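You operate a simulated robot arm through the tools that you are given. There is no shell and no other tool.

Carry out the task below with a simulated robot arm. There is one attempt and no reset: what you move stays moved.

Task
Fit the plate and set the overflow pipe as the test card says.
Fine: tighten both screws; free the yellow screw before sliding the overflow pipe.

The check looks at the end state, three seconds after you hand in, the way a careful person would. Anything else that was tipped, shoved, dropped, spilled or broken makes it a failure.

Robot
A 7-joint arm with a two-finger parallel gripper, fixed in place. Base frame: the origin is at the foot of the arm, x ahead of it, y to its left, z up. Units: cm, rad, N and s.
With the tool pointing down near the work surface it reaches from about 10 to 66 cm from the base axis. Its first joint turns from -2.897 to 2.897 rad. Payload 3.43 kg.
The TCP is the grasp point between the finger pads, 3 cm short of the fingertips. In the tool frame z runs along the fingers and y along their closing line. The gripper opens to 9.4 cm. The fingers are 2.8 cm wide and 1 cm thick; the gripper's body (5 by 9.6 cm) begins 5.5 cm behind the TCP.
Orientation is told as [roll, pitch, yaw] about the base's x, y, z axes, in that order, counted from this pose: with the fingers straight down and closing along the base's y, the tool's x points along the base's -x, its y along +y and its z along -z.

Tools
- The arm moves only by the tool nudge_tool. Its argument "commands" is a list of rows, each an object of numbers (a shift or turn left out is 0, a gripper value left out holds the last): "fingers": the opening, from 0 (shut) to 1 (fully open); "x", "y", "z": the shift along the tool's x, y, z in units of 25 mm (1.0 is 25 mm); "rx", "ry", "rz": the turn, a rotation vector about the tool's x, y, z in units of 4 degrees (1.0 is 4 degrees). In form: [{"fingers": .., "x": .., "y": .., "z": .., "rx": .., "ry": .., "rz": ..}, ...]. A call has 1 to 20 rows; each row shifts and turns the commanded pose from where the row before left it, along the tool's axes as they then stand. A call with a number of a shift or a turn outside -1 to 1 is refused whole. Rows are played at 5 a second. More than 5 cm and 0.15 rad between two rows, or a gripper value outside its range, and nothing of the call is played. A pose out of reach is approached as far as the arm can. The call stops where the force on the tool passes 50 N (or 10 N more than at its start, if that is more) or the arm is blocked; 0.2 s more then pass. Each finger travels about 10.8 cm/s and halts on what it meets, pressing with about 43 N; the grip force reading is that of the motor and also rises with nothing between the fingers. The clock runs only during rows and for 0.2 s after the last one: add rows that do not move to give the fingers time. It gives the time, the measured TCP pose, the force on the tool (base axes), the opening and the grip force at its end, in the units of the frame above (readings bear some noise), with the torque about the TCP (base axes, N m) and any sound that the robot's microphone picked up, and new pictures: "show" is both (left out), scene, wrist or none.
- Cameras (640 x 400 px; columns grow to the right, rows downward): "scene" is fixed at [4.95, -65.11, 173.91]; the picture's right is [0.59, -0.81, 0.00], its down [-0.50, -0.36, -0.79] and it looks along [0.64, 0.46, -0.62] (base axes); focal length 241 px, centre (320, 200). "wrist" rides on the gripper at [7.6, 1.4, -10.3] in the tool frame; the picture's right is [-0.18, 0.98, 0.00], its down [-0.75, -0.14, -0.64] and it looks along [-0.63, -0.12, 0.77] (tool axes); focal length 243 px, centre (320, 200). There is no depth. A picture from a camera that has moved, and an enlarged one, comes with that camera's place and axes in the base frame and with its lens.
- lift_body(by): slides the trunk up (or, below 0, down) by that many cm; the arm rides with it, the base frame stays. It gives what a move gives, with no picture.
- zoom(camera, box): a new picture of the part [left, top, right, bottom] of that camera's present view, enlarged. The clock stands still meanwhile.
- sign_off(): hands the job in; it is judged then, once.

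Nothing tells you positions but the pictures and the camera data. Unless the task says otherwise, let go and move clear before handing in.

The tools are called as a command line: name --argument value ..., lists and objects as JSON in quotes. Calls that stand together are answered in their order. nudge_tool: Moves the arm, as the interface text tells. Its arguments: {"type":"object","properties":{"commands":{"type":"array","items":{"type":"object","properties":{"fingers":{"type":"number"},"x":{"type":"number"},"y":{"type":"number"},"z":{"type":"number"},"rx":{"type":"number"},"ry":{"type":"number"},"rz":{"type":"number"}}}},"show":{"type":"string","enum":["both","scene","wrist","none"]}},"required":["commands"]} The other tools are called the same way: lift_body (by) slides the trunk up or down; zoom (camera, box) takes an enlarged picture of a part of a camera's view; sign_off () hands the job in.

At the start:

```text
time: 0.0
position: [33.93, -15.29, 142.48]
tool_rot: [0.0, 0.0, 0.001]
wrist_force: [-0.1, -0.1, 0.1]
moment: [0.03, -0.01, 0.05]
grip_width: 9.39
grasp_force: 0.0
trunk travel left (down, up): [-47.5, 11.5]
```

scene: 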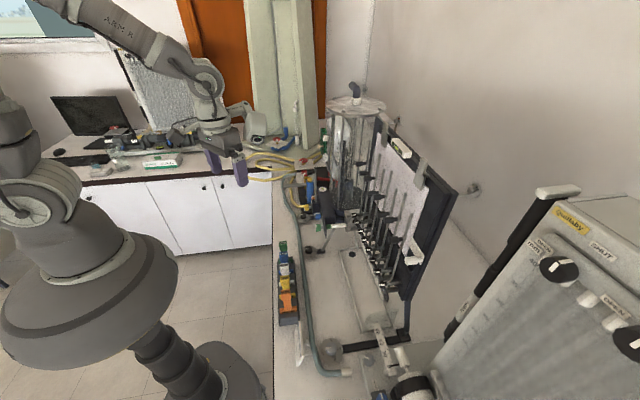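
wrist: 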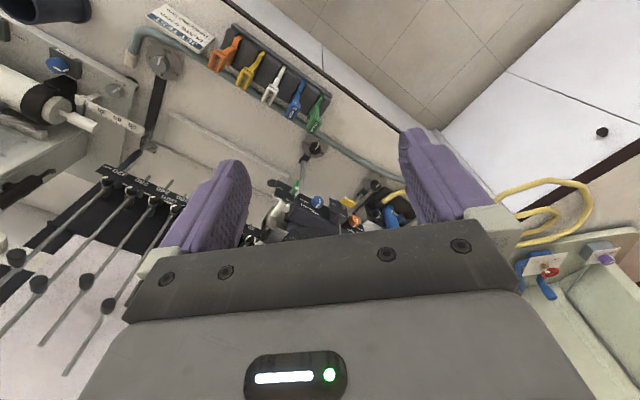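

I see a lab bench with a hydraulics apparatus (tank, manometer tubes, clips in colours) and a card near the hose. I'll zoom in to read the test card and find the plate, screws and overflow pipe.

zoom --camera "wrist" --box '[120, 0, 360, 150]'

zoom --camera "wrist" --box '[0, 0, 200, 125]'

zoom --camera "scene" --box '[260, 180, 420, 400]'

zoom --camera "scene" --box '[270, 70, 470, 195]'

zoom --camera "scene" --box '[260, 160, 380, 235]'

```text
2.67 times, centred on (240, 75) of wrist
camera zoom: at [26.35, -13.97, 152.6], right [0.18, 0.98, 0.0], down [0.75, -0.14, 0.64], along [0.63, -0.12, -0.77], focal length 647 px, centre (533, 533)
```

zoom: 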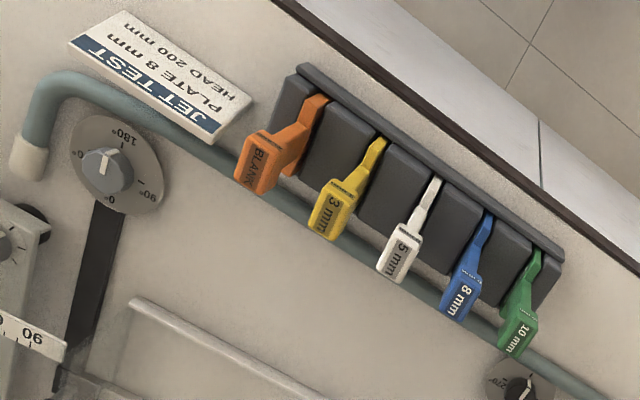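

```text
3.20 times, centred on (100, 62) of wrist
camera zoom: at [26.35, -13.97, 152.6], right [0.18, 0.98, 0.0], down [0.75, -0.14, 0.64], along [0.63, -0.12, -0.77], focal length 776 px, centre (1024, 640)
```

zoom: 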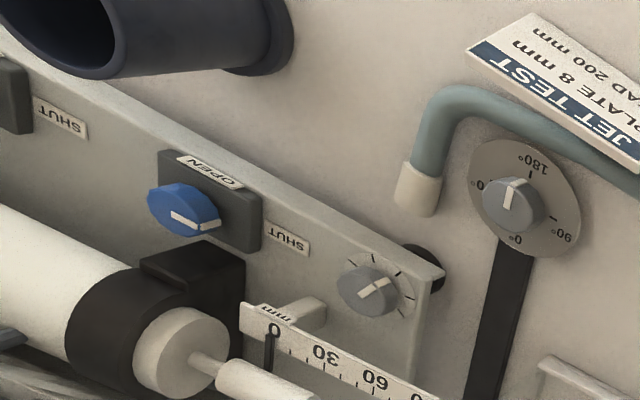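

```text
1.82 times, centred on (340, 290) of scene
camera zoom: at [4.95, -65.11, 173.91], right [0.59, -0.81, 0.0], down [-0.5, -0.36, -0.79], along [0.64, 0.46, -0.62], focal length 438 px, centre (284, 36)
```

zoom: 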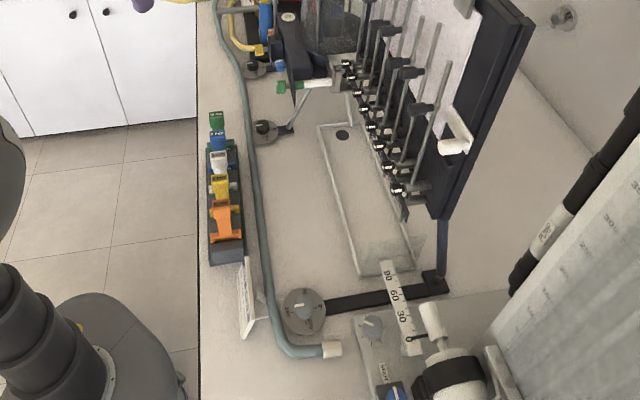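

```text
3.20 times, centred on (370, 132) of scene
camera zoom: at [4.95, -65.11, 173.91], right [0.59, -0.81, 0.0], down [-0.5, -0.36, -0.79], along [0.64, 0.46, -0.62], focal length 771 px, centre (160, 416)
```

zoom: 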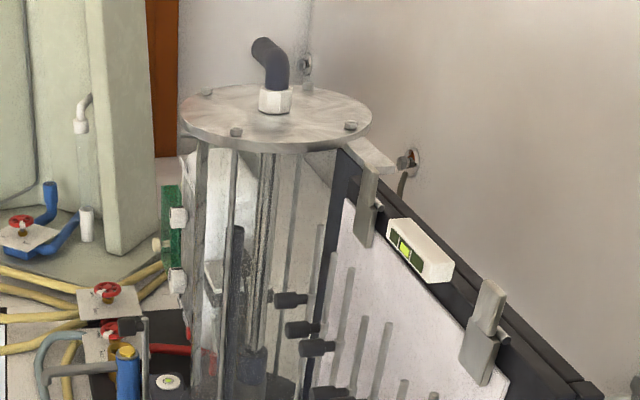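

```text
5.33 times, centred on (320, 198) of scene
camera zoom: at [4.95, -65.11, 173.91], right [0.59, -0.81, 0.0], down [-0.5, -0.36, -0.79], along [0.64, 0.46, -0.62], focal length 1286 px, centre (320, 213)
```

zoom: 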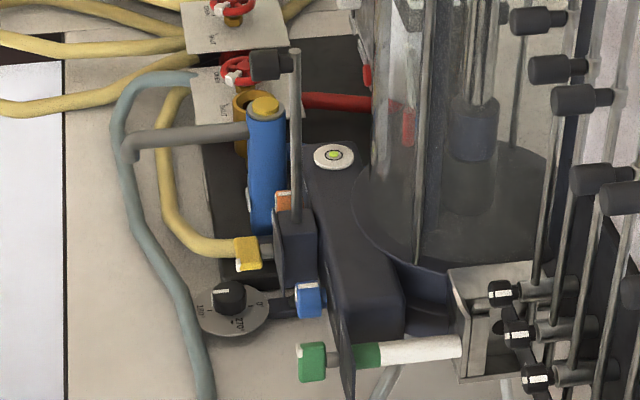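

The card reads "JET TEST – PLATE 8 mm – HEAD 200 mm", so the blue plate in the rack (around [42, -22, 106]) is the one. Now I look closer at the apparatus with the overflow pipe and screws.

zoom --camera "wrist" --box '[230, 130, 430, 255]'

zoom --camera "scene" --box '[270, 180, 370, 242]'

zoom --camera "scene" --box '[310, 100, 410, 200]'

zoom --camera "scene" --box '[440, 180, 640, 400]'

zoom --camera "scene" --box '[300, 300, 460, 400]'

zoom --camera "scene" --box '[30, 90, 190, 190]'

```text
3.20 times, centred on (330, 192) of wrist
camera zoom: at [26.35, -13.97, 152.6], right [0.18, 0.98, 0.0], down [0.75, -0.14, 0.64], along [0.63, -0.12, -0.77], focal length 776 px, centre (288, 224)
```

zoom: 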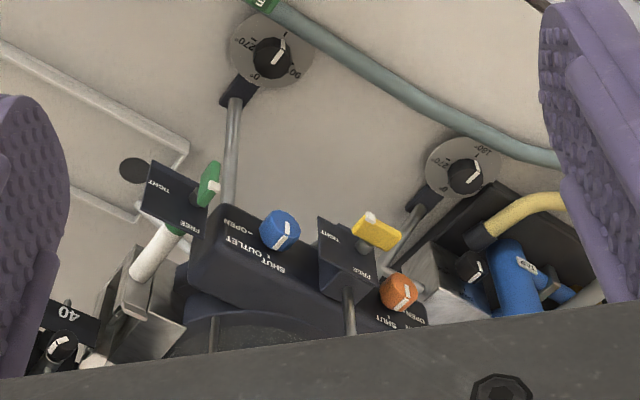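

```text
6.40 times, centred on (320, 211) of scene
camera zoom: at [4.95, -65.11, 173.91], right [0.59, -0.81, 0.0], down [-0.5, -0.36, -0.79], along [0.64, 0.46, -0.62], focal length 1543 px, centre (320, 130)
```

zoom: 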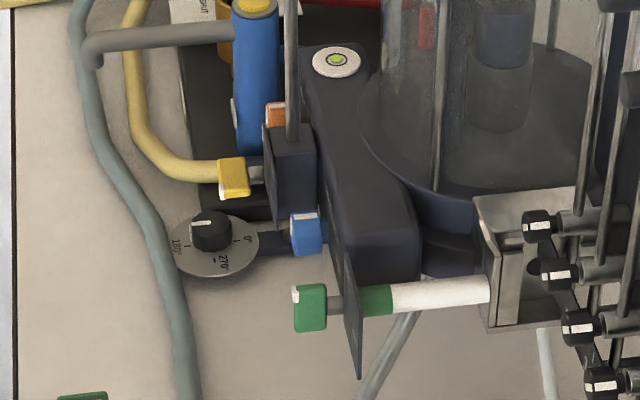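

```text
4.00 times, centred on (360, 150) of scene
camera zoom: at [4.95, -65.11, 173.91], right [0.59, -0.81, 0.0], down [-0.5, -0.36, -0.79], along [0.64, 0.46, -0.62], focal length 964 px, centre (160, 400)
```

zoom: 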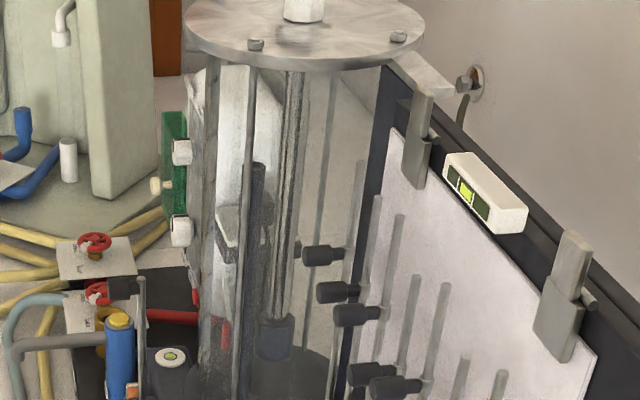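

```text
1.82 times, centred on (540, 290) of scene
camera zoom: at [4.95, -65.11, 173.91], right [0.59, -0.81, 0.0], down [-0.5, -0.36, -0.79], along [0.64, 0.46, -0.62], focal length 438 px, centre (-80, 36)
```

zoom: 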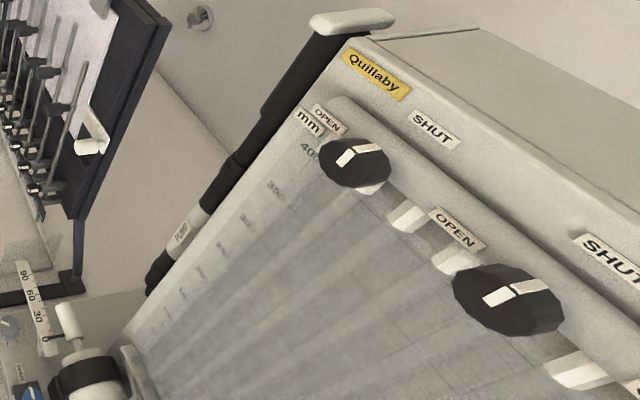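

```text
4.00 times, centred on (380, 350) of scene
camera zoom: at [4.95, -65.11, 173.91], right [0.59, -0.81, 0.0], down [-0.5, -0.36, -0.79], along [0.64, 0.46, -0.62], focal length 964 px, centre (80, -400)
```

zoom: 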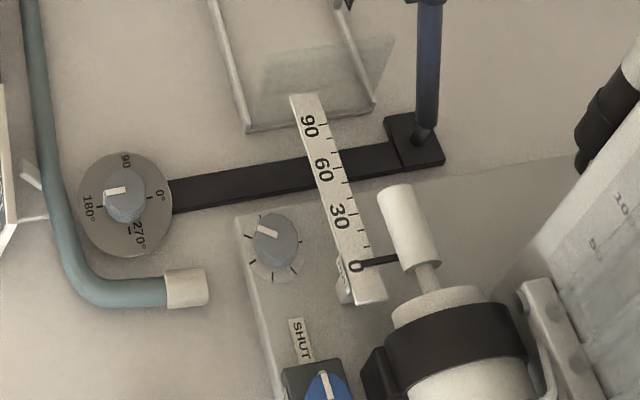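

```text
4.00 times, centred on (110, 140) of scene
camera zoom: at [4.95, -65.11, 173.91], right [0.59, -0.81, 0.0], down [-0.5, -0.36, -0.79], along [0.64, 0.46, -0.62], focal length 964 px, centre (1160, 440)
```

zoom: 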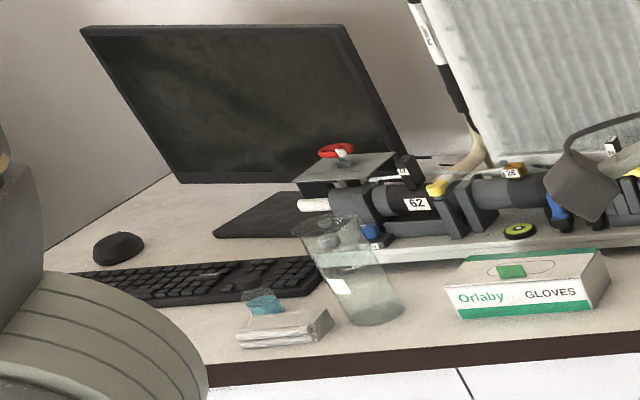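

The fixture (green, yellow screws with TIGHT/FREE plates, tank, steel box) sits near [58–66, -14…-34, 108], with screw axes horizontal and running about [0.65,-0.75,0]. I'll turn the wrist so that the camera ends up above the fingers when they point forward, and watch for joint limits.

nudge_tool --commands '[{"fingers": 1, "rz": -1}, {"rz": -1}, {"rz": -1}, {"rz": -1}, {"rz": -1}, {"rz": -1}, {"rz": -1}, {"rz": -1}, {"rz": -1}, {"rz": -1}, {"rz": -1}, {"rz": -1}, {"rz": -1}, {"rz": -1}, {"rz": -1}, {"rz": -1}, {"rz": -1}, {"rz": -1}, {"rz": -1}, {"rz": -1}]'

```text
time: 4.2
position: [33.92, -15.29, 142.37]
tool_rot: [-0.001, 0.002, 1.398]
wrist_force: [0.0, -0.3, 0.5]
moment: [0.01, -0.05, 0.03]
grip_width: 9.39
grasp_force: 0.0
trunk travel left (down, up): [-47.5, 11.5]
camera wrist: at [31.2, -22.65, 152.6], right [-0.94, 0.35, 0.0], down [0.27, 0.72, 0.64], along [0.22, 0.6, -0.77], focal length 243 px, centre (320, 200)
```

scene: 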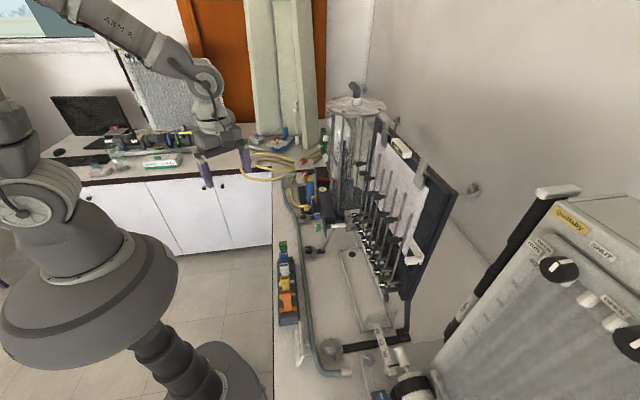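
wrist: 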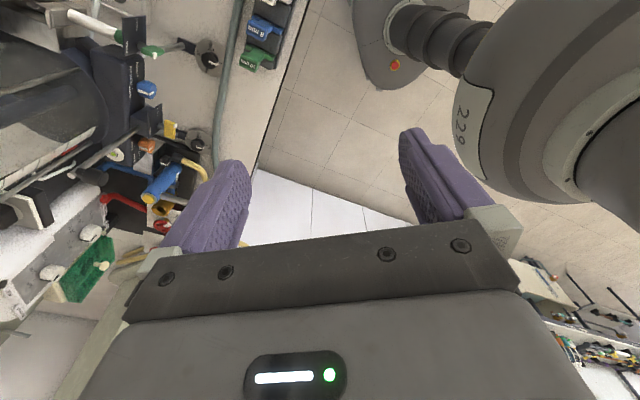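

The turn works with no limit so far. I'll zoom in on the fixture here, then continue turning.

zoom --camera "wrist" --box '[0, 0, 240, 150]'

zoom --camera "wrist" --box '[0, 100, 240, 250]'

nudge_tool --commands '[{"rz": -1}, {"rz": -1}, {"rz": -1}, {"rz": -1}, {"rz": -1}, {"rz": -1}, {"rz": -1}, {"rz": -1}, {"rz": -1}, {"rz": -1}, {"rz": -1}, {"rz": -1}, {"rz": -1}]'

```text
2.67 times, centred on (120, 75) of wrist
camera zoom: at [31.2, -22.65, 152.6], right [-0.94, 0.35, 0.0], down [0.27, 0.72, 0.64], along [0.22, 0.6, -0.77], focal length 647 px, centre (853, 533)
```

zoom: 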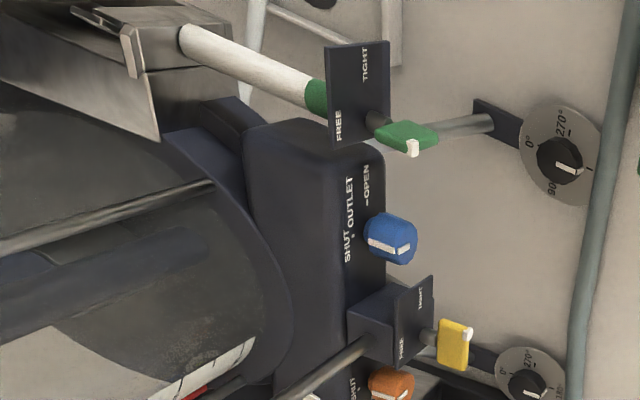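

```text
2.67 times, centred on (120, 175) of wrist
camera zoom: at [31.2, -22.65, 152.6], right [-0.94, 0.35, 0.0], down [0.27, 0.72, 0.64], along [0.22, 0.6, -0.77], focal length 647 px, centre (853, 267)
```

zoom: 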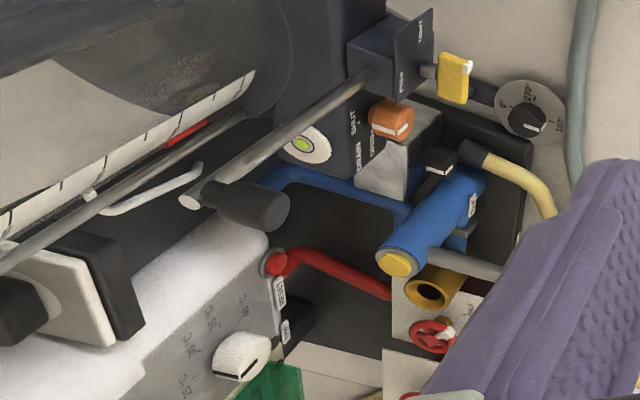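

```text
time: 7.0
position: [33.91, -15.25, 142.49]
tool_rot: [0.0, -0.002, 2.305]
wrist_force: [-0.4, 0.7, -1.1]
moment: [0.02, -0.01, -0.04]
grip_width: 9.43
grasp_force: 0.1
trunk travel left (down, up): [-47.5, 11.5]
camera wrist: at [38.02, -21.91, 152.66], right [-0.85, -0.52, 0.0], down [-0.4, 0.65, 0.64], along [-0.34, 0.55, -0.77], focal length 243 px, centre (320, 200)
```

scene: 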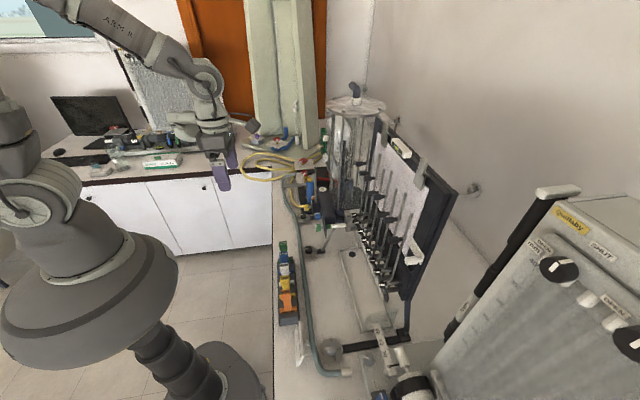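
wrist: 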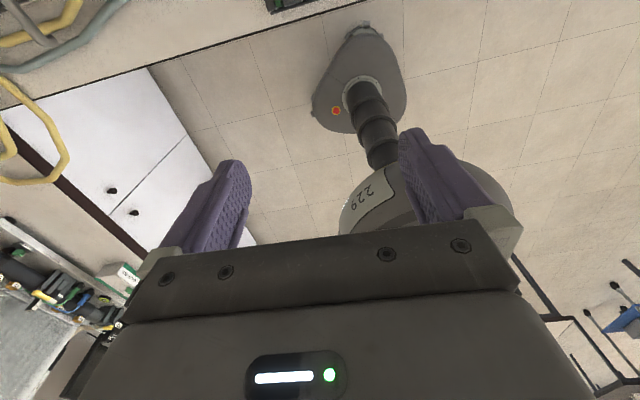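

The turn is done; from here I pitch the fingers toward the fixture (tool z toward [0.67,-0.74,0]) while standing off around [40,-5,135], so the wrist camera looks at the screws.

nudge_tool --commands '[{"x": -0.286, "y": -0.914, "z": 0.6}, {"x": -0.286, "y": -0.914, "z": 0.6}, {"x": -0.286, "y": -0.914, "z": 0.6}, {"x": -0.286, "y": -0.914, "z": 0.6}, {"x": -0.286, "y": -0.914, "z": 0.6}, {"ry": 1}, {"ry": 1}, {"ry": 1}, {"ry": 1}, {"ry": 1}, {"ry": 1}, {"ry": 1}, {"ry": 1}, {"ry": 1}, {"ry": 1}, {"ry": 1}, {"ry": 1}]'

```text
time: 10.6
position: [40.12, -5.04, 134.86]
tool_rot: [0.001, 0.839, 2.303]
wrist_force: [-0.1, 0.2, 1.4]
moment: [-0.03, -0.02, 0.02]
grip_width: 9.38
grasp_force: 0.1
trunk travel left (down, up): [-47.5, 11.5]
camera wrist: at [37.39, -4.09, 147.34], right [-0.81, -0.57, -0.14], down [-0.55, 0.82, -0.13], along [0.19, -0.03, -0.98], focal length 243 px, centre (320, 200)
```

scene: 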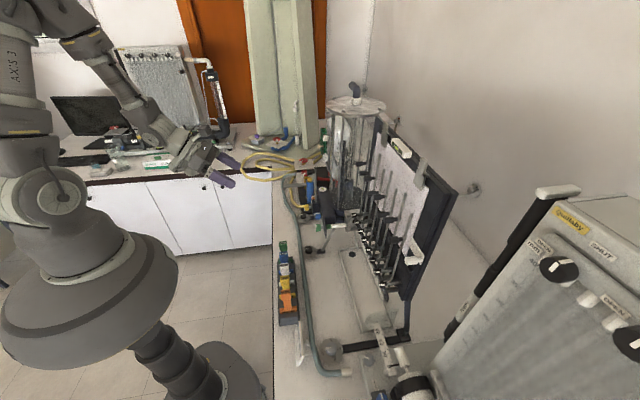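
wrist: 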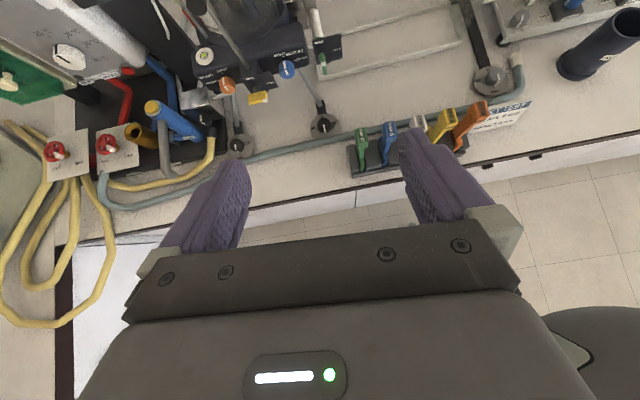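

Good view developing and the arm clears everything. I'll continue pitching to horizontal.

nudge_tool --commands '[{"ry": 1}, {"ry": 1}, {"ry": 1}, {"ry": 1}, {"ry": 1}, {"ry": 1}, {"ry": 1}, {"ry": 1}, {"ry": 1}, {"ry": 1}, {"ry": 0.5}]'

```text
time: 13.0
position: [40.86, -4.71, 134.92]
tool_rot: [-2.561, 1.57, -0.255]
wrist_force: [0.4, 0.5, -0.4]
moment: [0.01, 0.0, -0.01]
grip_width: 9.4
grasp_force: 0.1
out of reach, approached as far as the arm can: row 2, 3
trunk travel left (down, up): [-47.5, 11.5]
camera wrist: at [32.99, 1.83, 142.46], right [-0.73, -0.66, -0.18], down [-0.32, 0.57, -0.75], along [0.6, -0.49, -0.63], focal length 243 px, centre (320, 200)
```

scene: 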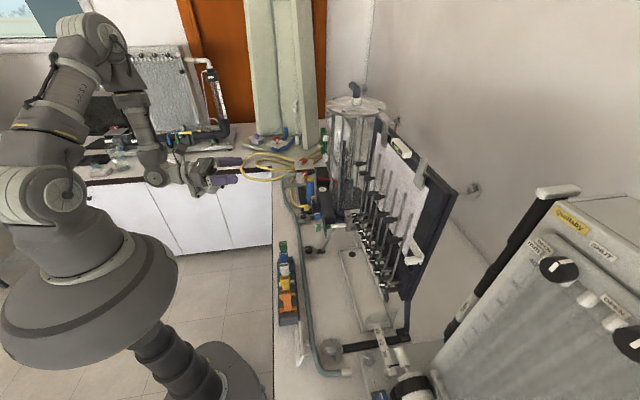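
wrist: 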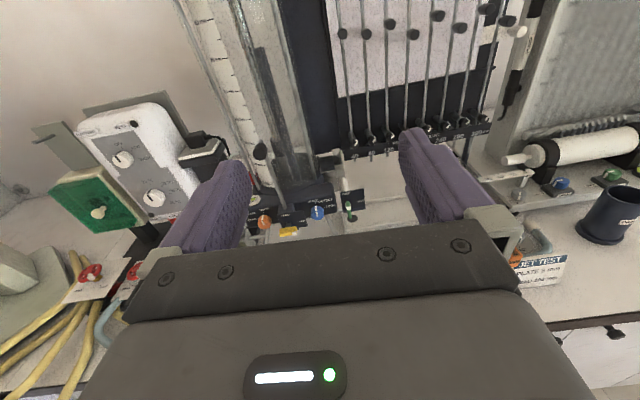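

Now the fingers are level and the camera looks at the fixture. I zoom in on the screws, the tank scale and the box.

zoom --camera "wrist" --box '[240, 130, 400, 240]'

zoom --camera "wrist" --box '[180, 0, 300, 120]'

zoom --camera "wrist" --box '[200, 100, 320, 220]'

```text
3.64 times, centred on (320, 185) of wrist
camera zoom: at [32.99, 1.83, 142.46], right [-0.73, -0.66, -0.18], down [-0.32, 0.57, -0.75], along [0.6, -0.49, -0.63], focal length 882 px, centre (320, 254)
```

zoom: 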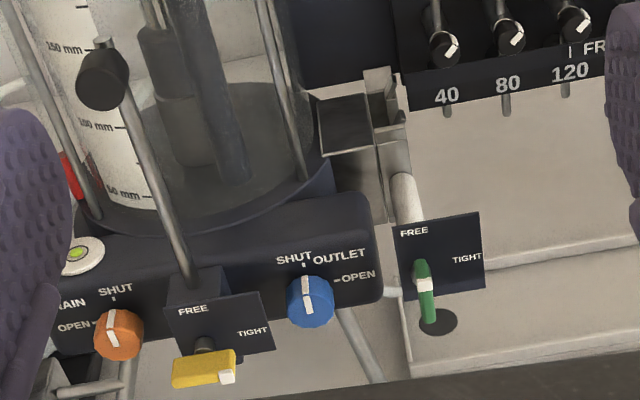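

```text
3.33 times, centred on (240, 60) of wrist
camera zoom: at [32.99, 1.83, 142.46], right [-0.73, -0.66, -0.18], down [-0.32, 0.57, -0.75], along [0.6, -0.49, -0.63], focal length 809 px, centre (587, 667)
```

zoom: 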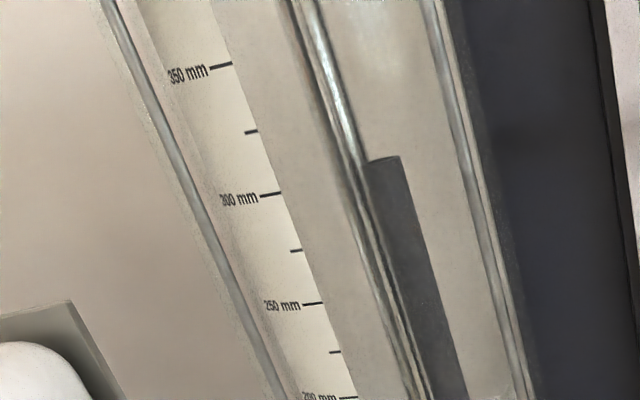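

```text
3.33 times, centred on (260, 160) of wrist
camera zoom: at [32.99, 1.83, 142.46], right [-0.73, -0.66, -0.18], down [-0.32, 0.57, -0.75], along [0.6, -0.49, -0.63], focal length 809 px, centre (520, 333)
```

zoom: 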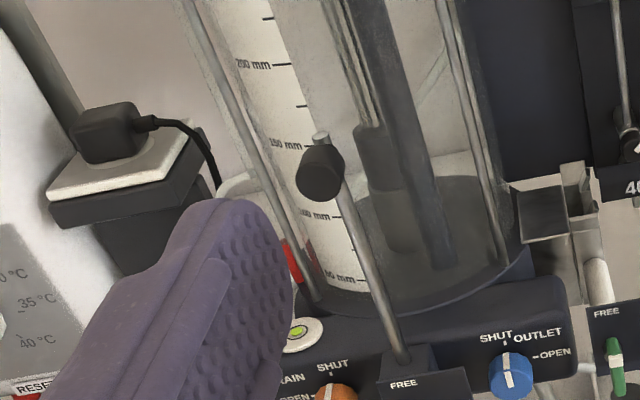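

The yellow screw is at TIGHT (mark to the right), green at FREE (mark up); the tank has a mm scale and the overflow pipe inside with a black handle on the rod at about [67,-16,125]. I'll move closer to look at the box and the pipe.

nudge_tool --commands '[{"z": 0.8, "y": 0.143, "x": -0.286}, {"z": 0.8, "y": 0.143, "x": -0.286}, {"z": 0.8, "y": 0.143, "x": -0.286}, {"z": 0.8, "y": 0.143, "x": -0.286}, {"z": 0.8, "y": 0.143, "x": -0.286}, {"z": 0.8, "y": 0.143, "x": -0.286}, {"z": 0.8, "y": 0.143, "x": -0.286}]'

```text
time: 14.6
position: [48.52, -16.92, 129.79]
tool_rot: [-0.029, 1.569, 2.278]
wrist_force: [-0.7, -0.2, 0.5]
moment: [0.03, -0.02, -0.02]
grip_width: 9.39
grasp_force: 0.0
trunk travel left (down, up): [-47.5, 11.5]
camera wrist: at [40.64, -10.36, 137.47], right [-0.73, -0.66, -0.18], down [-0.33, 0.57, -0.75], along [0.6, -0.49, -0.63], focal length 243 px, centre (320, 200)
```

scene: 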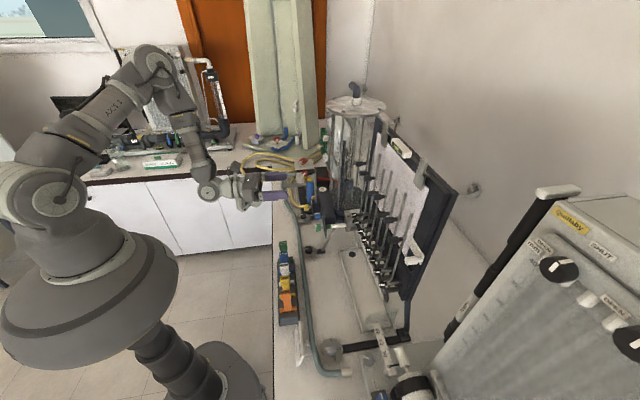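
wrist: 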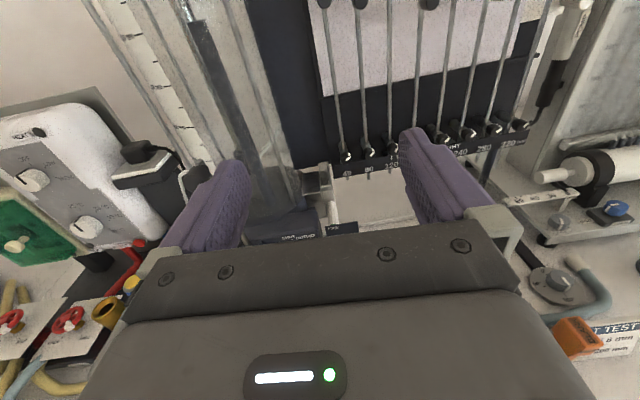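

zoom --camera "wrist" --box '[270, 140, 390, 240]'

zoom --camera "wrist" --box '[100, 0, 260, 200]'

zoom --camera "scene" --box '[330, 190, 400, 240]'

zoom --camera "scene" --box '[265, 230, 325, 340]'

```text
4.00 times, centred on (330, 190) of wrist
camera zoom: at [40.64, -10.36, 137.47], right [-0.73, -0.66, -0.18], down [-0.33, 0.57, -0.75], along [0.6, -0.49, -0.63], focal length 970 px, centre (280, 240)
```

zoom: 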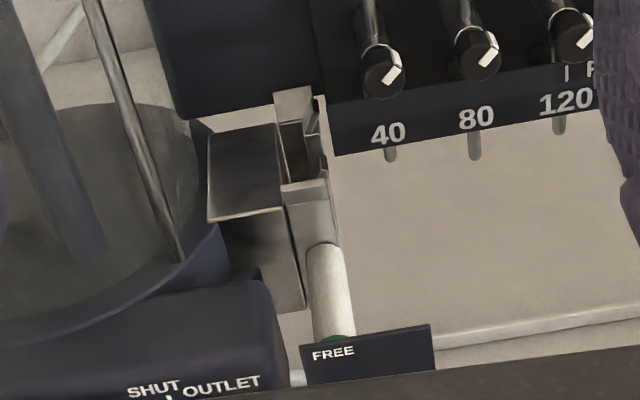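

```text
2.00 times, centred on (180, 100) of wrist
camera zoom: at [40.64, -10.36, 137.47], right [-0.73, -0.66, -0.18], down [-0.33, 0.57, -0.75], along [0.6, -0.49, -0.63], focal length 485 px, centre (600, 400)
```

zoom: 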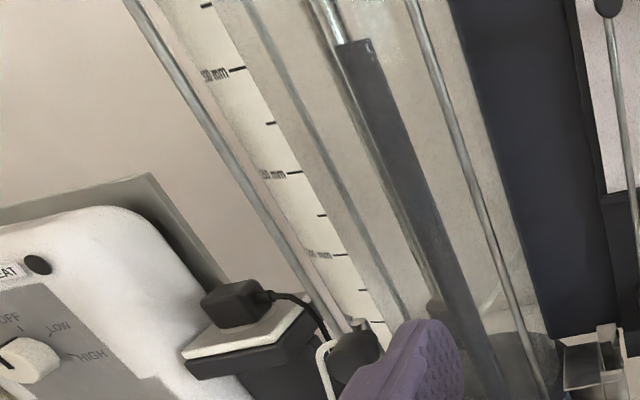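

```text
8.00 times, centred on (365, 215) of scene
camera zoom: at [4.95, -65.11, 173.91], right [0.59, -0.81, 0.0], down [-0.5, -0.36, -0.79], along [0.64, 0.46, -0.62], focal length 1928 px, centre (-40, 80)
```

zoom: 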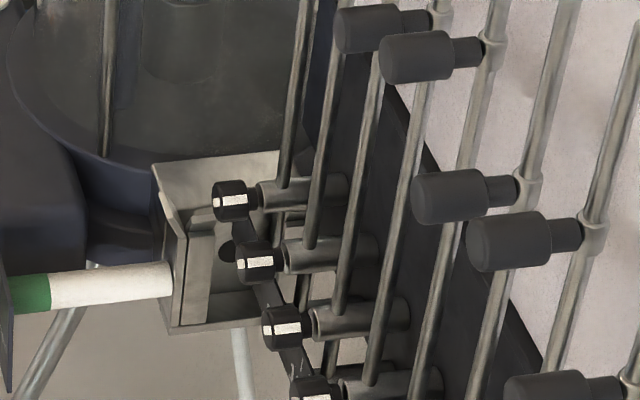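

```text
3.64 times, centred on (295, 285) of scene
camera zoom: at [4.95, -65.11, 173.91], right [0.59, -0.81, 0.0], down [-0.5, -0.36, -0.79], along [0.64, 0.46, -0.62], focal length 876 px, centre (411, -109)
```

zoom: 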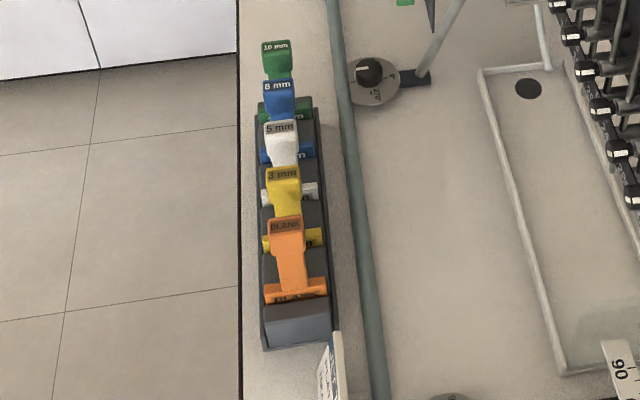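

The plates hang in the rack parallel to the outlet box's slot, so the 8 mm plate can be carried across without turning. I'll back off, tilt the tool 40° down, and look at the rack from close by.

nudge_tool --commands '[{"z": -0.96}, {"z": -0.96}, {"z": -0.96}, {"z": -0.96}, {"z": -0.96}, {"ry": -1}, {"ry": -1}, {"ry": -1}, {"ry": -1}, {"ry": -1}, {"ry": -1}, {"ry": -1}, {"ry": -1}, {"ry": -1}, {"ry": -1}, {"x": -0.5, "y": 0.74, "z": 0.94}, {"x": -0.5, "y": 0.74, "z": 0.94}, {"x": -0.5, "y": 0.74, "z": 0.94}]'

```text
time: 18.4
position: [38.92, -13.72, 122.38]
tool_rot: [-0.001, 0.872, 2.303]
wrist_force: [-0.8, -0.4, -0.8]
moment: [0.05, 0.03, 0.04]
grip_width: 9.4
grasp_force: 0.0
out of reach, approached as far as the arm can: row 11
trunk travel left (down, up): [-47.5, 11.5]
camera wrist: at [35.91, -12.48, 134.76], right [-0.81, -0.57, -0.14], down [-0.55, 0.82, -0.16], along [0.21, -0.05, -0.98], focal length 243 px, centre (320, 200)
```

scene: 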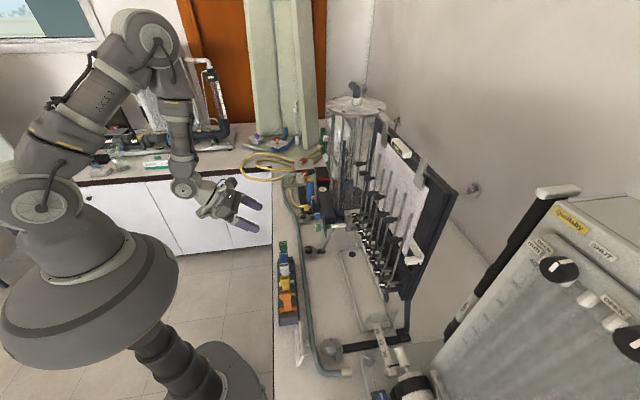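
wrist: 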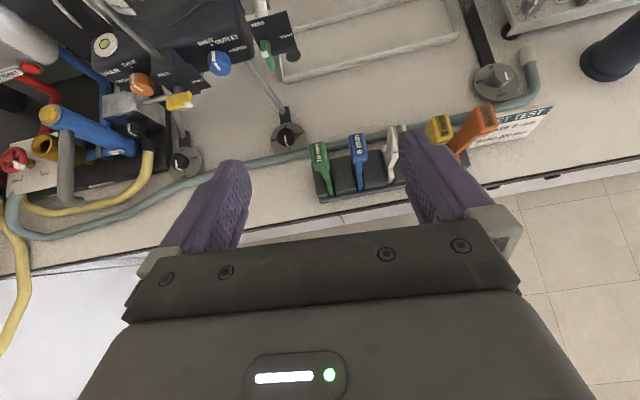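

zoom --camera "wrist" --box '[300, 90, 420, 210]'

zoom --camera "wrist" --box '[120, 0, 340, 150]'

zoom --camera "scene" --box '[270, 235, 310, 275]'

```text
3.33 times, centred on (360, 150) of wrist
camera zoom: at [35.91, -12.48, 134.76], right [-0.81, -0.57, -0.14], down [-0.55, 0.82, -0.16], along [0.21, -0.05, -0.98], focal length 809 px, centre (187, 367)
```

zoom: 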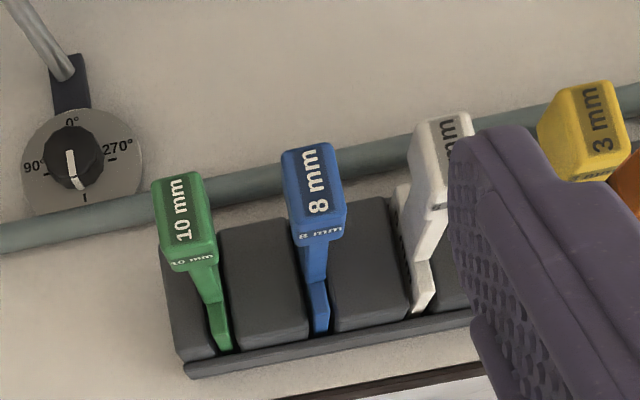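

```text
2.67 times, centred on (230, 75) of wrist
camera zoom: at [35.91, -12.48, 134.76], right [-0.81, -0.57, -0.14], down [-0.55, 0.82, -0.16], along [0.21, -0.05, -0.98], focal length 647 px, centre (560, 533)
```

zoom: 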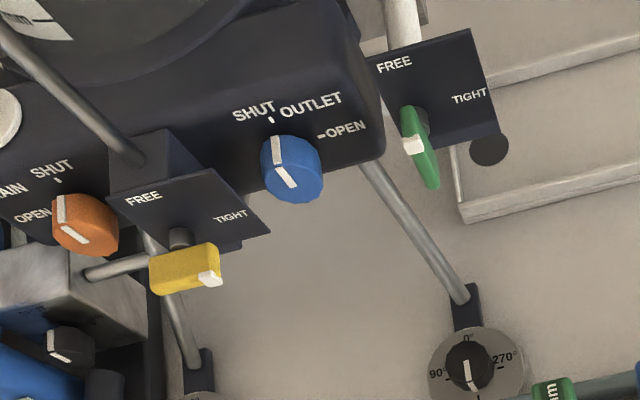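

```text
10.00 times, centred on (290, 255) of scene
camera zoom: at [4.95, -65.11, 173.91], right [0.59, -0.81, 0.0], down [-0.5, -0.36, -0.79], along [0.64, 0.46, -0.62], focal length 2410 px, centre (620, -350)
```

zoom: 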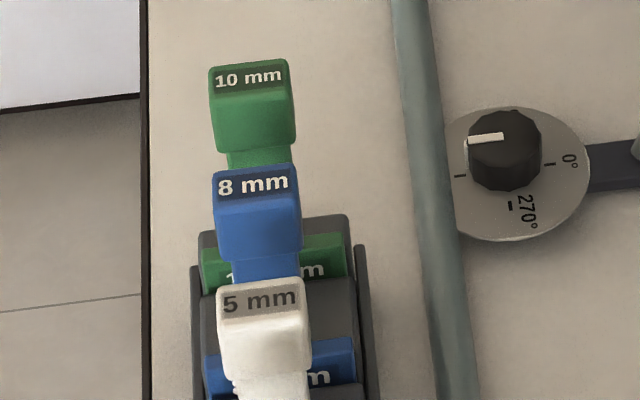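

I now see the 8 mm blue plate has a block handle (about 3 × 1.5 × 2.5 cm) near [42,-22,106]. Next I look down on the outlet box from higher to understand its slot.

nudge_tool --commands '[{"x": 0.988, "y": -0.206, "z": 0.206}, {"x": 0.988, "y": -0.206, "z": 0.206}, {"x": 0.988, "y": -0.206, "z": 0.206}, {"x": 0.988, "y": -0.206, "z": 0.206}, {"x": 0.988, "y": -0.206, "z": 0.206}, {"x": 0.988, "y": -0.206, "z": 0.206}, {"x": 0.988, "y": -0.206, "z": 0.206}, {"x": 0.988, "y": -0.206, "z": 0.206}, {"x": 0.988, "y": -0.206, "z": 0.206}, {"x": 0.988, "y": -0.206, "z": 0.206}]'

```text
time: 20.6
position: [55.85, -24.96, 138.03]
tool_rot: [0.0, 0.871, 2.306]
wrist_force: [0.9, -0.1, -0.5]
moment: [-0.02, -0.03, 0.01]
grip_width: 9.43
grasp_force: 0.1
trunk travel left (down, up): [-47.5, 11.5]
camera wrist: at [52.83, -23.79, 150.39], right [-0.81, -0.57, -0.14], down [-0.55, 0.82, -0.16], along [0.21, -0.06, -0.98], focal length 243 px, centre (320, 200)
```

scene: 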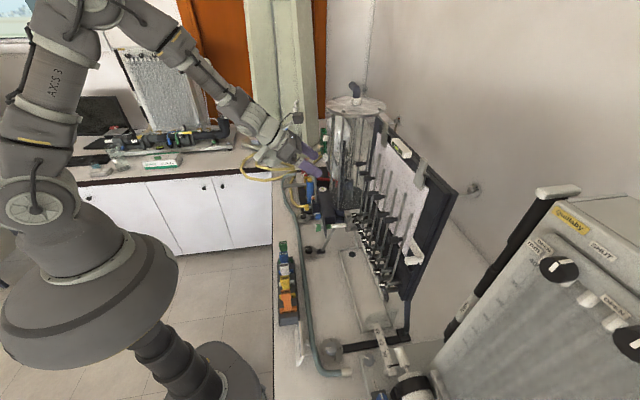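
wrist: 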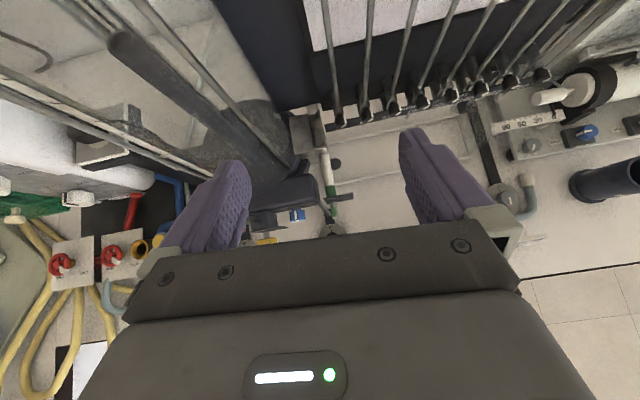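

zoom --camera "wrist" --box '[280, 90, 376, 150]'

zoom --camera "wrist" --box '[240, 140, 368, 250]'

zoom --camera "wrist" --box '[280, 0, 600, 150]'

```text
6.67 times, centred on (328, 120) of wrist
camera zoom: at [52.83, -23.79, 150.39], right [-0.81, -0.57, -0.14], down [-0.55, 0.82, -0.16], along [0.21, -0.06, -0.98], focal length 1618 px, centre (267, 733)
```

zoom: 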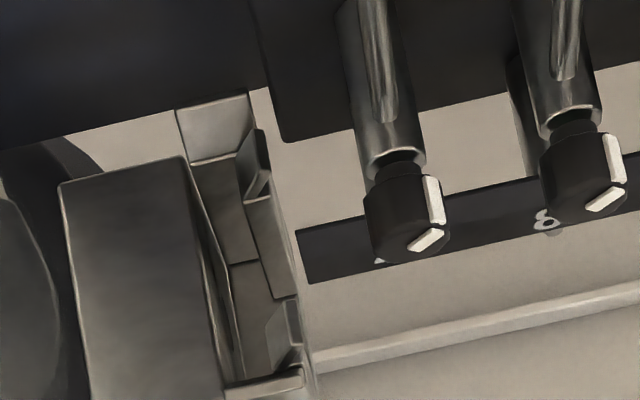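

```text
3.64 times, centred on (304, 195) of wrist
camera zoom: at [52.83, -23.79, 150.39], right [-0.81, -0.57, -0.14], down [-0.55, 0.82, -0.16], along [0.21, -0.06, -0.98], focal length 882 px, centre (378, 218)
```

zoom: 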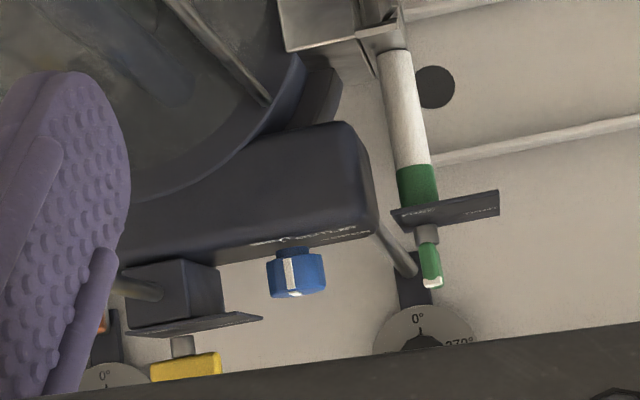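

```text
2.00 times, centred on (440, 75) of wrist
camera zoom: at [52.83, -23.79, 150.39], right [-0.81, -0.57, -0.14], down [-0.55, 0.82, -0.16], along [0.21, -0.06, -0.98], focal length 485 px, centre (80, 450)
```

zoom: 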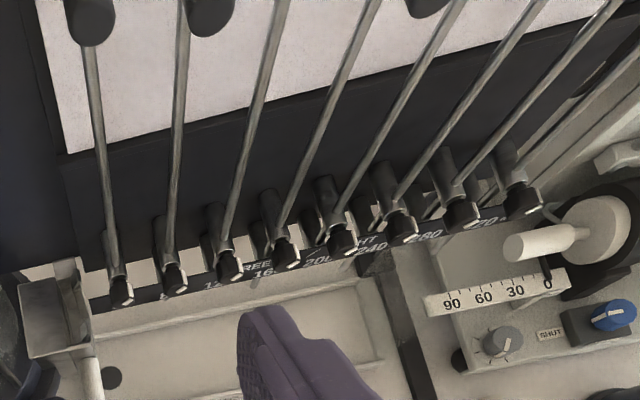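

The slot in the outlet box runs parallel to the plates (heading −45°), roughly at [68,-36] with wall tops at z≈113. I check the tank's tie rod and surroundings to know the clearance for the gripper.

zoom --camera "wrist" --box '[230, 80, 330, 180]'

zoom --camera "scene" --box '[315, 150, 385, 235]'

zoom --camera "wrist" --box '[60, 0, 240, 180]'

```text
4.00 times, centred on (280, 130) of wrist
camera zoom: at [52.83, -23.79, 150.39], right [-0.81, -0.57, -0.14], down [-0.55, 0.82, -0.16], along [0.21, -0.06, -0.98], focal length 970 px, centre (480, 480)
```

zoom: 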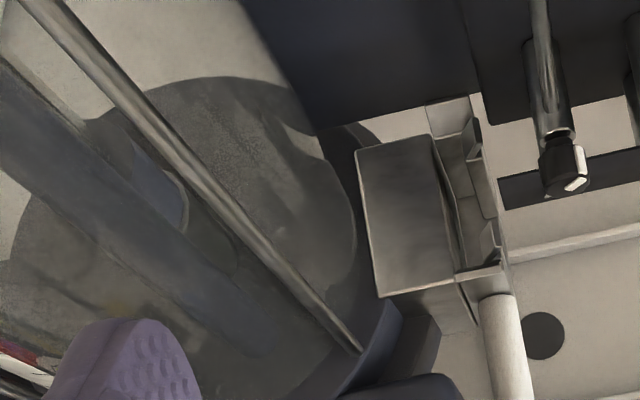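

```text
4.71 times, centred on (350, 192) of scene
camera zoom: at [4.95, -65.11, 173.91], right [0.59, -0.81, 0.0], down [-0.5, -0.36, -0.79], along [0.64, 0.46, -0.62], focal length 1134 px, centre (179, 235)
```

zoom: 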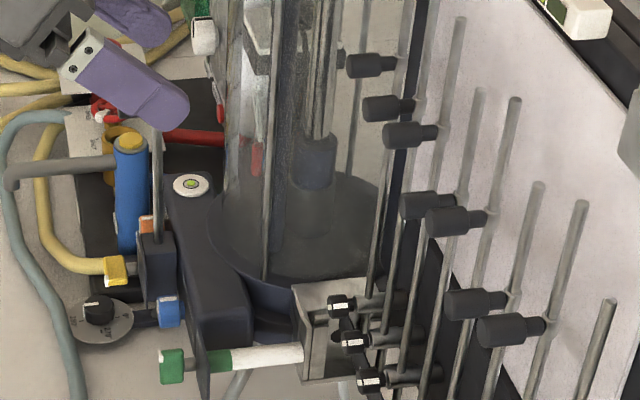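

```text
2.22 times, centred on (150, 90) of wrist
camera zoom: at [52.83, -23.79, 150.39], right [-0.81, -0.57, -0.14], down [-0.55, 0.82, -0.16], along [0.21, -0.06, -0.98], focal length 539 px, centre (698, 444)
```

zoom: 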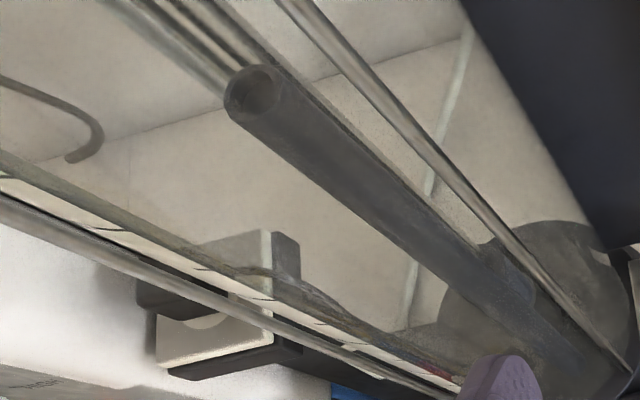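

Clearances are tight near the tank's tie rod ([69.1,-27.6]) so I'll hold the plate with a shallow tilt (25° below level). I retract, set tilt and heading (−45°), then lower the trunk so the arm can reach the rack with that tilt.

nudge_tool --commands '[{"x": -0.57, "y": 0.087, "z": -0.955}, {"x": -0.57, "y": 0.087, "z": -0.955}, {"x": -0.57, "y": 0.087, "z": -0.955}, {"x": -0.57, "y": 0.087, "z": -0.955}, {"x": -0.57, "y": 0.087, "z": -0.955}, {"x": -0.57, "y": 0.087, "z": -0.955}, {"x": -0.57, "y": 0.087, "z": -0.955}, {"x": -0.57, "y": 0.087, "z": -0.955}, {"x": -0.57, "y": 0.087, "z": -0.955}, {"ry": 1}, {"ry": 1}, {"ry": 1}, {"ry": 0.75}, {"rx": 0.657, "rz": -0.306}]' --show "scene"

```text
time: 23.6
position: [42.18, -7.21, 143.37]
tool_rot: [0.0, 1.136, 2.354]
wrist_force: [0.2, 0.6, -0.4]
moment: [0.02, 0.0, 0.03]
grip_width: 9.4
grasp_force: 0.1
out of reach, approached as far as the arm can: row 9, 10, 11, 12, 13, 14
trunk travel left (down, up): [-47.5, 11.5]
```

scene: 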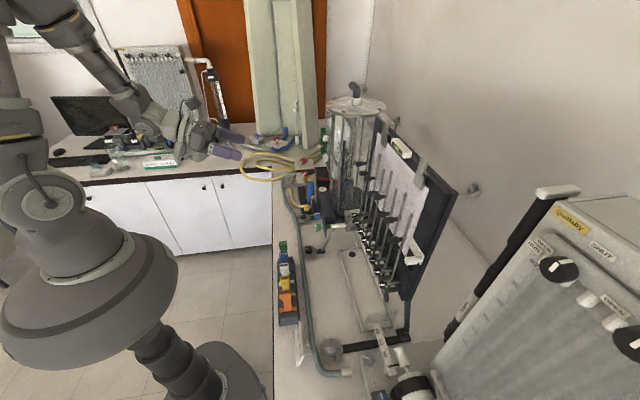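

Pose is φ≈25°, heading −45°. The arm was near its limit there; now I lower the trunk by 12 cm and check.

lift_body --by -12

nudge_tool --commands '[{"fingers": 1}]'

```text
time: 25.1
position: [42.27, -7.21, 131.49]
tool_rot: [0.0, 1.134, 2.354]
wrist_force: [0.3, 0.2, -0.6]
moment: [0.05, 0.01, 0.02]
grip_width: 9.4
grasp_force: 0.1
trunk travel left (down, up): [-35.5, 23.5]
```

```text
time: 25.5
position: [42.2, -7.1, 131.37]
tool_rot: [0.002, 1.135, 2.355]
wrist_force: [-0.2, 0.1, -0.6]
moment: [0.04, -0.02, -0.02]
grip_width: 9.42
grasp_force: 0.1
trunk travel left (down, up): [-35.5, 23.5]
camera wrist: at [37.01, -3.94, 142.57], right [-0.75, -0.64, -0.17], down [-0.54, 0.74, -0.41], along [0.39, -0.22, -0.9], focal length 243 px, centre (320, 200)
```

scene: 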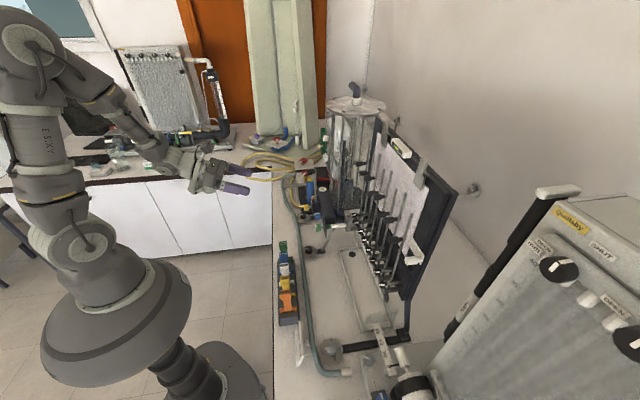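
wrist: 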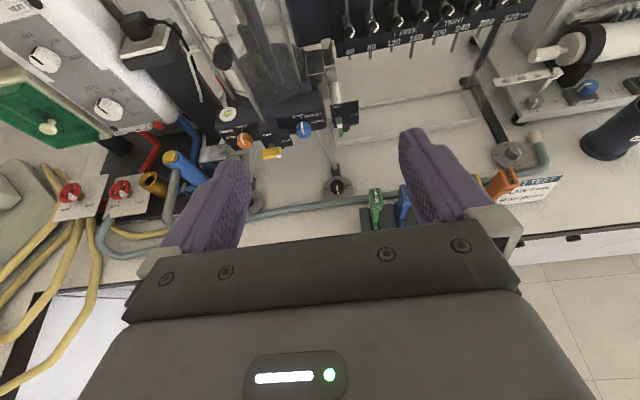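

The lower trunk works. Now I move toward a look pose over the rack around [39,-18,122].

nudge_tool --commands '[{"x": -0.498, "y": 0.798, "z": 0.713}, {"x": -0.498, "y": 0.798, "z": 0.713}, {"x": -0.498, "y": 0.798, "z": 0.713}, {"x": -0.498, "y": 0.798, "z": 0.713}, {"x": -0.498, "y": 0.798, "z": 0.713}, {"x": 0}]'

```text
time: 26.9
position: [42.92, -17.79, 122.23]
tool_rot: [0.004, 1.135, 2.355]
wrist_force: [0.4, 0.1, 0.0]
moment: [0.0, 0.01, 0.01]
grip_width: 9.38
grasp_force: 0.0
out of reach, approached as far as the arm can: row 1, 2, 3, 4
trunk travel left (down, up): [-35.5, 23.5]
camera wrist: at [37.56, -14.63, 133.48], right [-0.75, -0.64, -0.17], down [-0.54, 0.74, -0.41], along [0.38, -0.22, -0.9], focal length 243 px, centre (320, 200)
```

scene: 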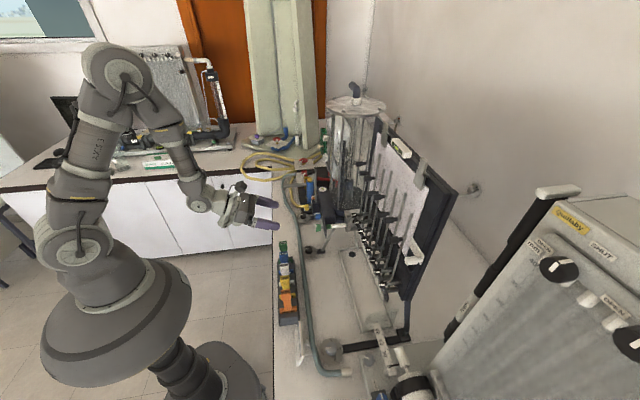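
wrist: 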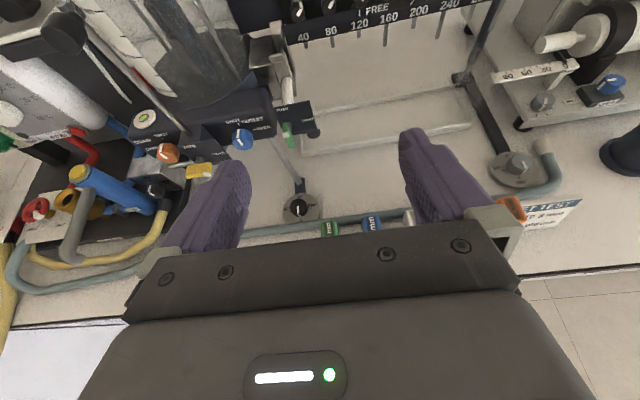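

The arm reached [42.9,-17.8,122]. I continue toward the spot above the blue plate's handle, narrowing the fingers to about 4 cm.

nudge_tool --commands '[{"fingers": 0.43, "x": -0.65, "y": 0.51, "z": 0.3}, {"x": -0.65, "y": 0.51, "z": 0.3}, {"x": -0.65, "y": 0.51, "z": 0.3}, {"x": 0}, {"x": 0}]'

```text
time: 28.1
position: [40.81, -20.86, 116.66]
tool_rot: [0.001, 1.135, 2.355]
wrist_force: [0.5, -0.8, -0.1]
moment: [-0.03, 0.05, 0.03]
grip_width: 4.04
grasp_force: 0.1
out of reach, approached as far as the arm can: row 1
trunk travel left (down, up): [-35.5, 23.5]
camera wrist: at [35.49, -17.54, 127.81], right [-0.75, -0.64, -0.17], down [-0.54, 0.74, -0.41], along [0.39, -0.22, -0.9], focal length 243 px, centre (320, 200)
```

scene: 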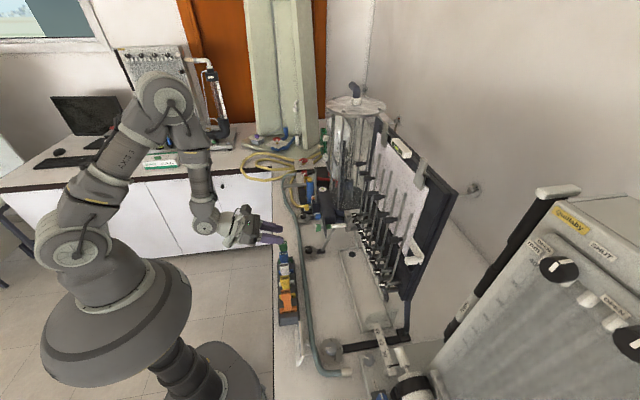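
wrist: 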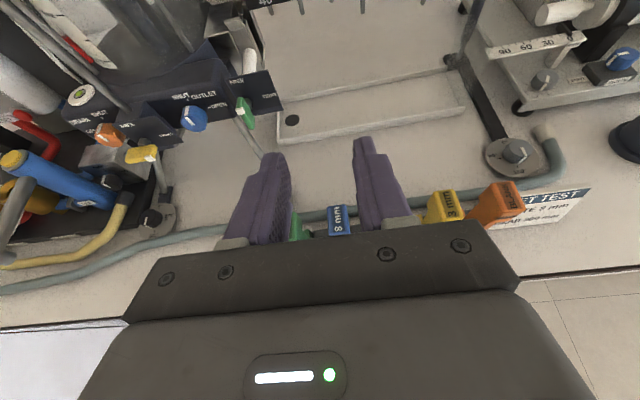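

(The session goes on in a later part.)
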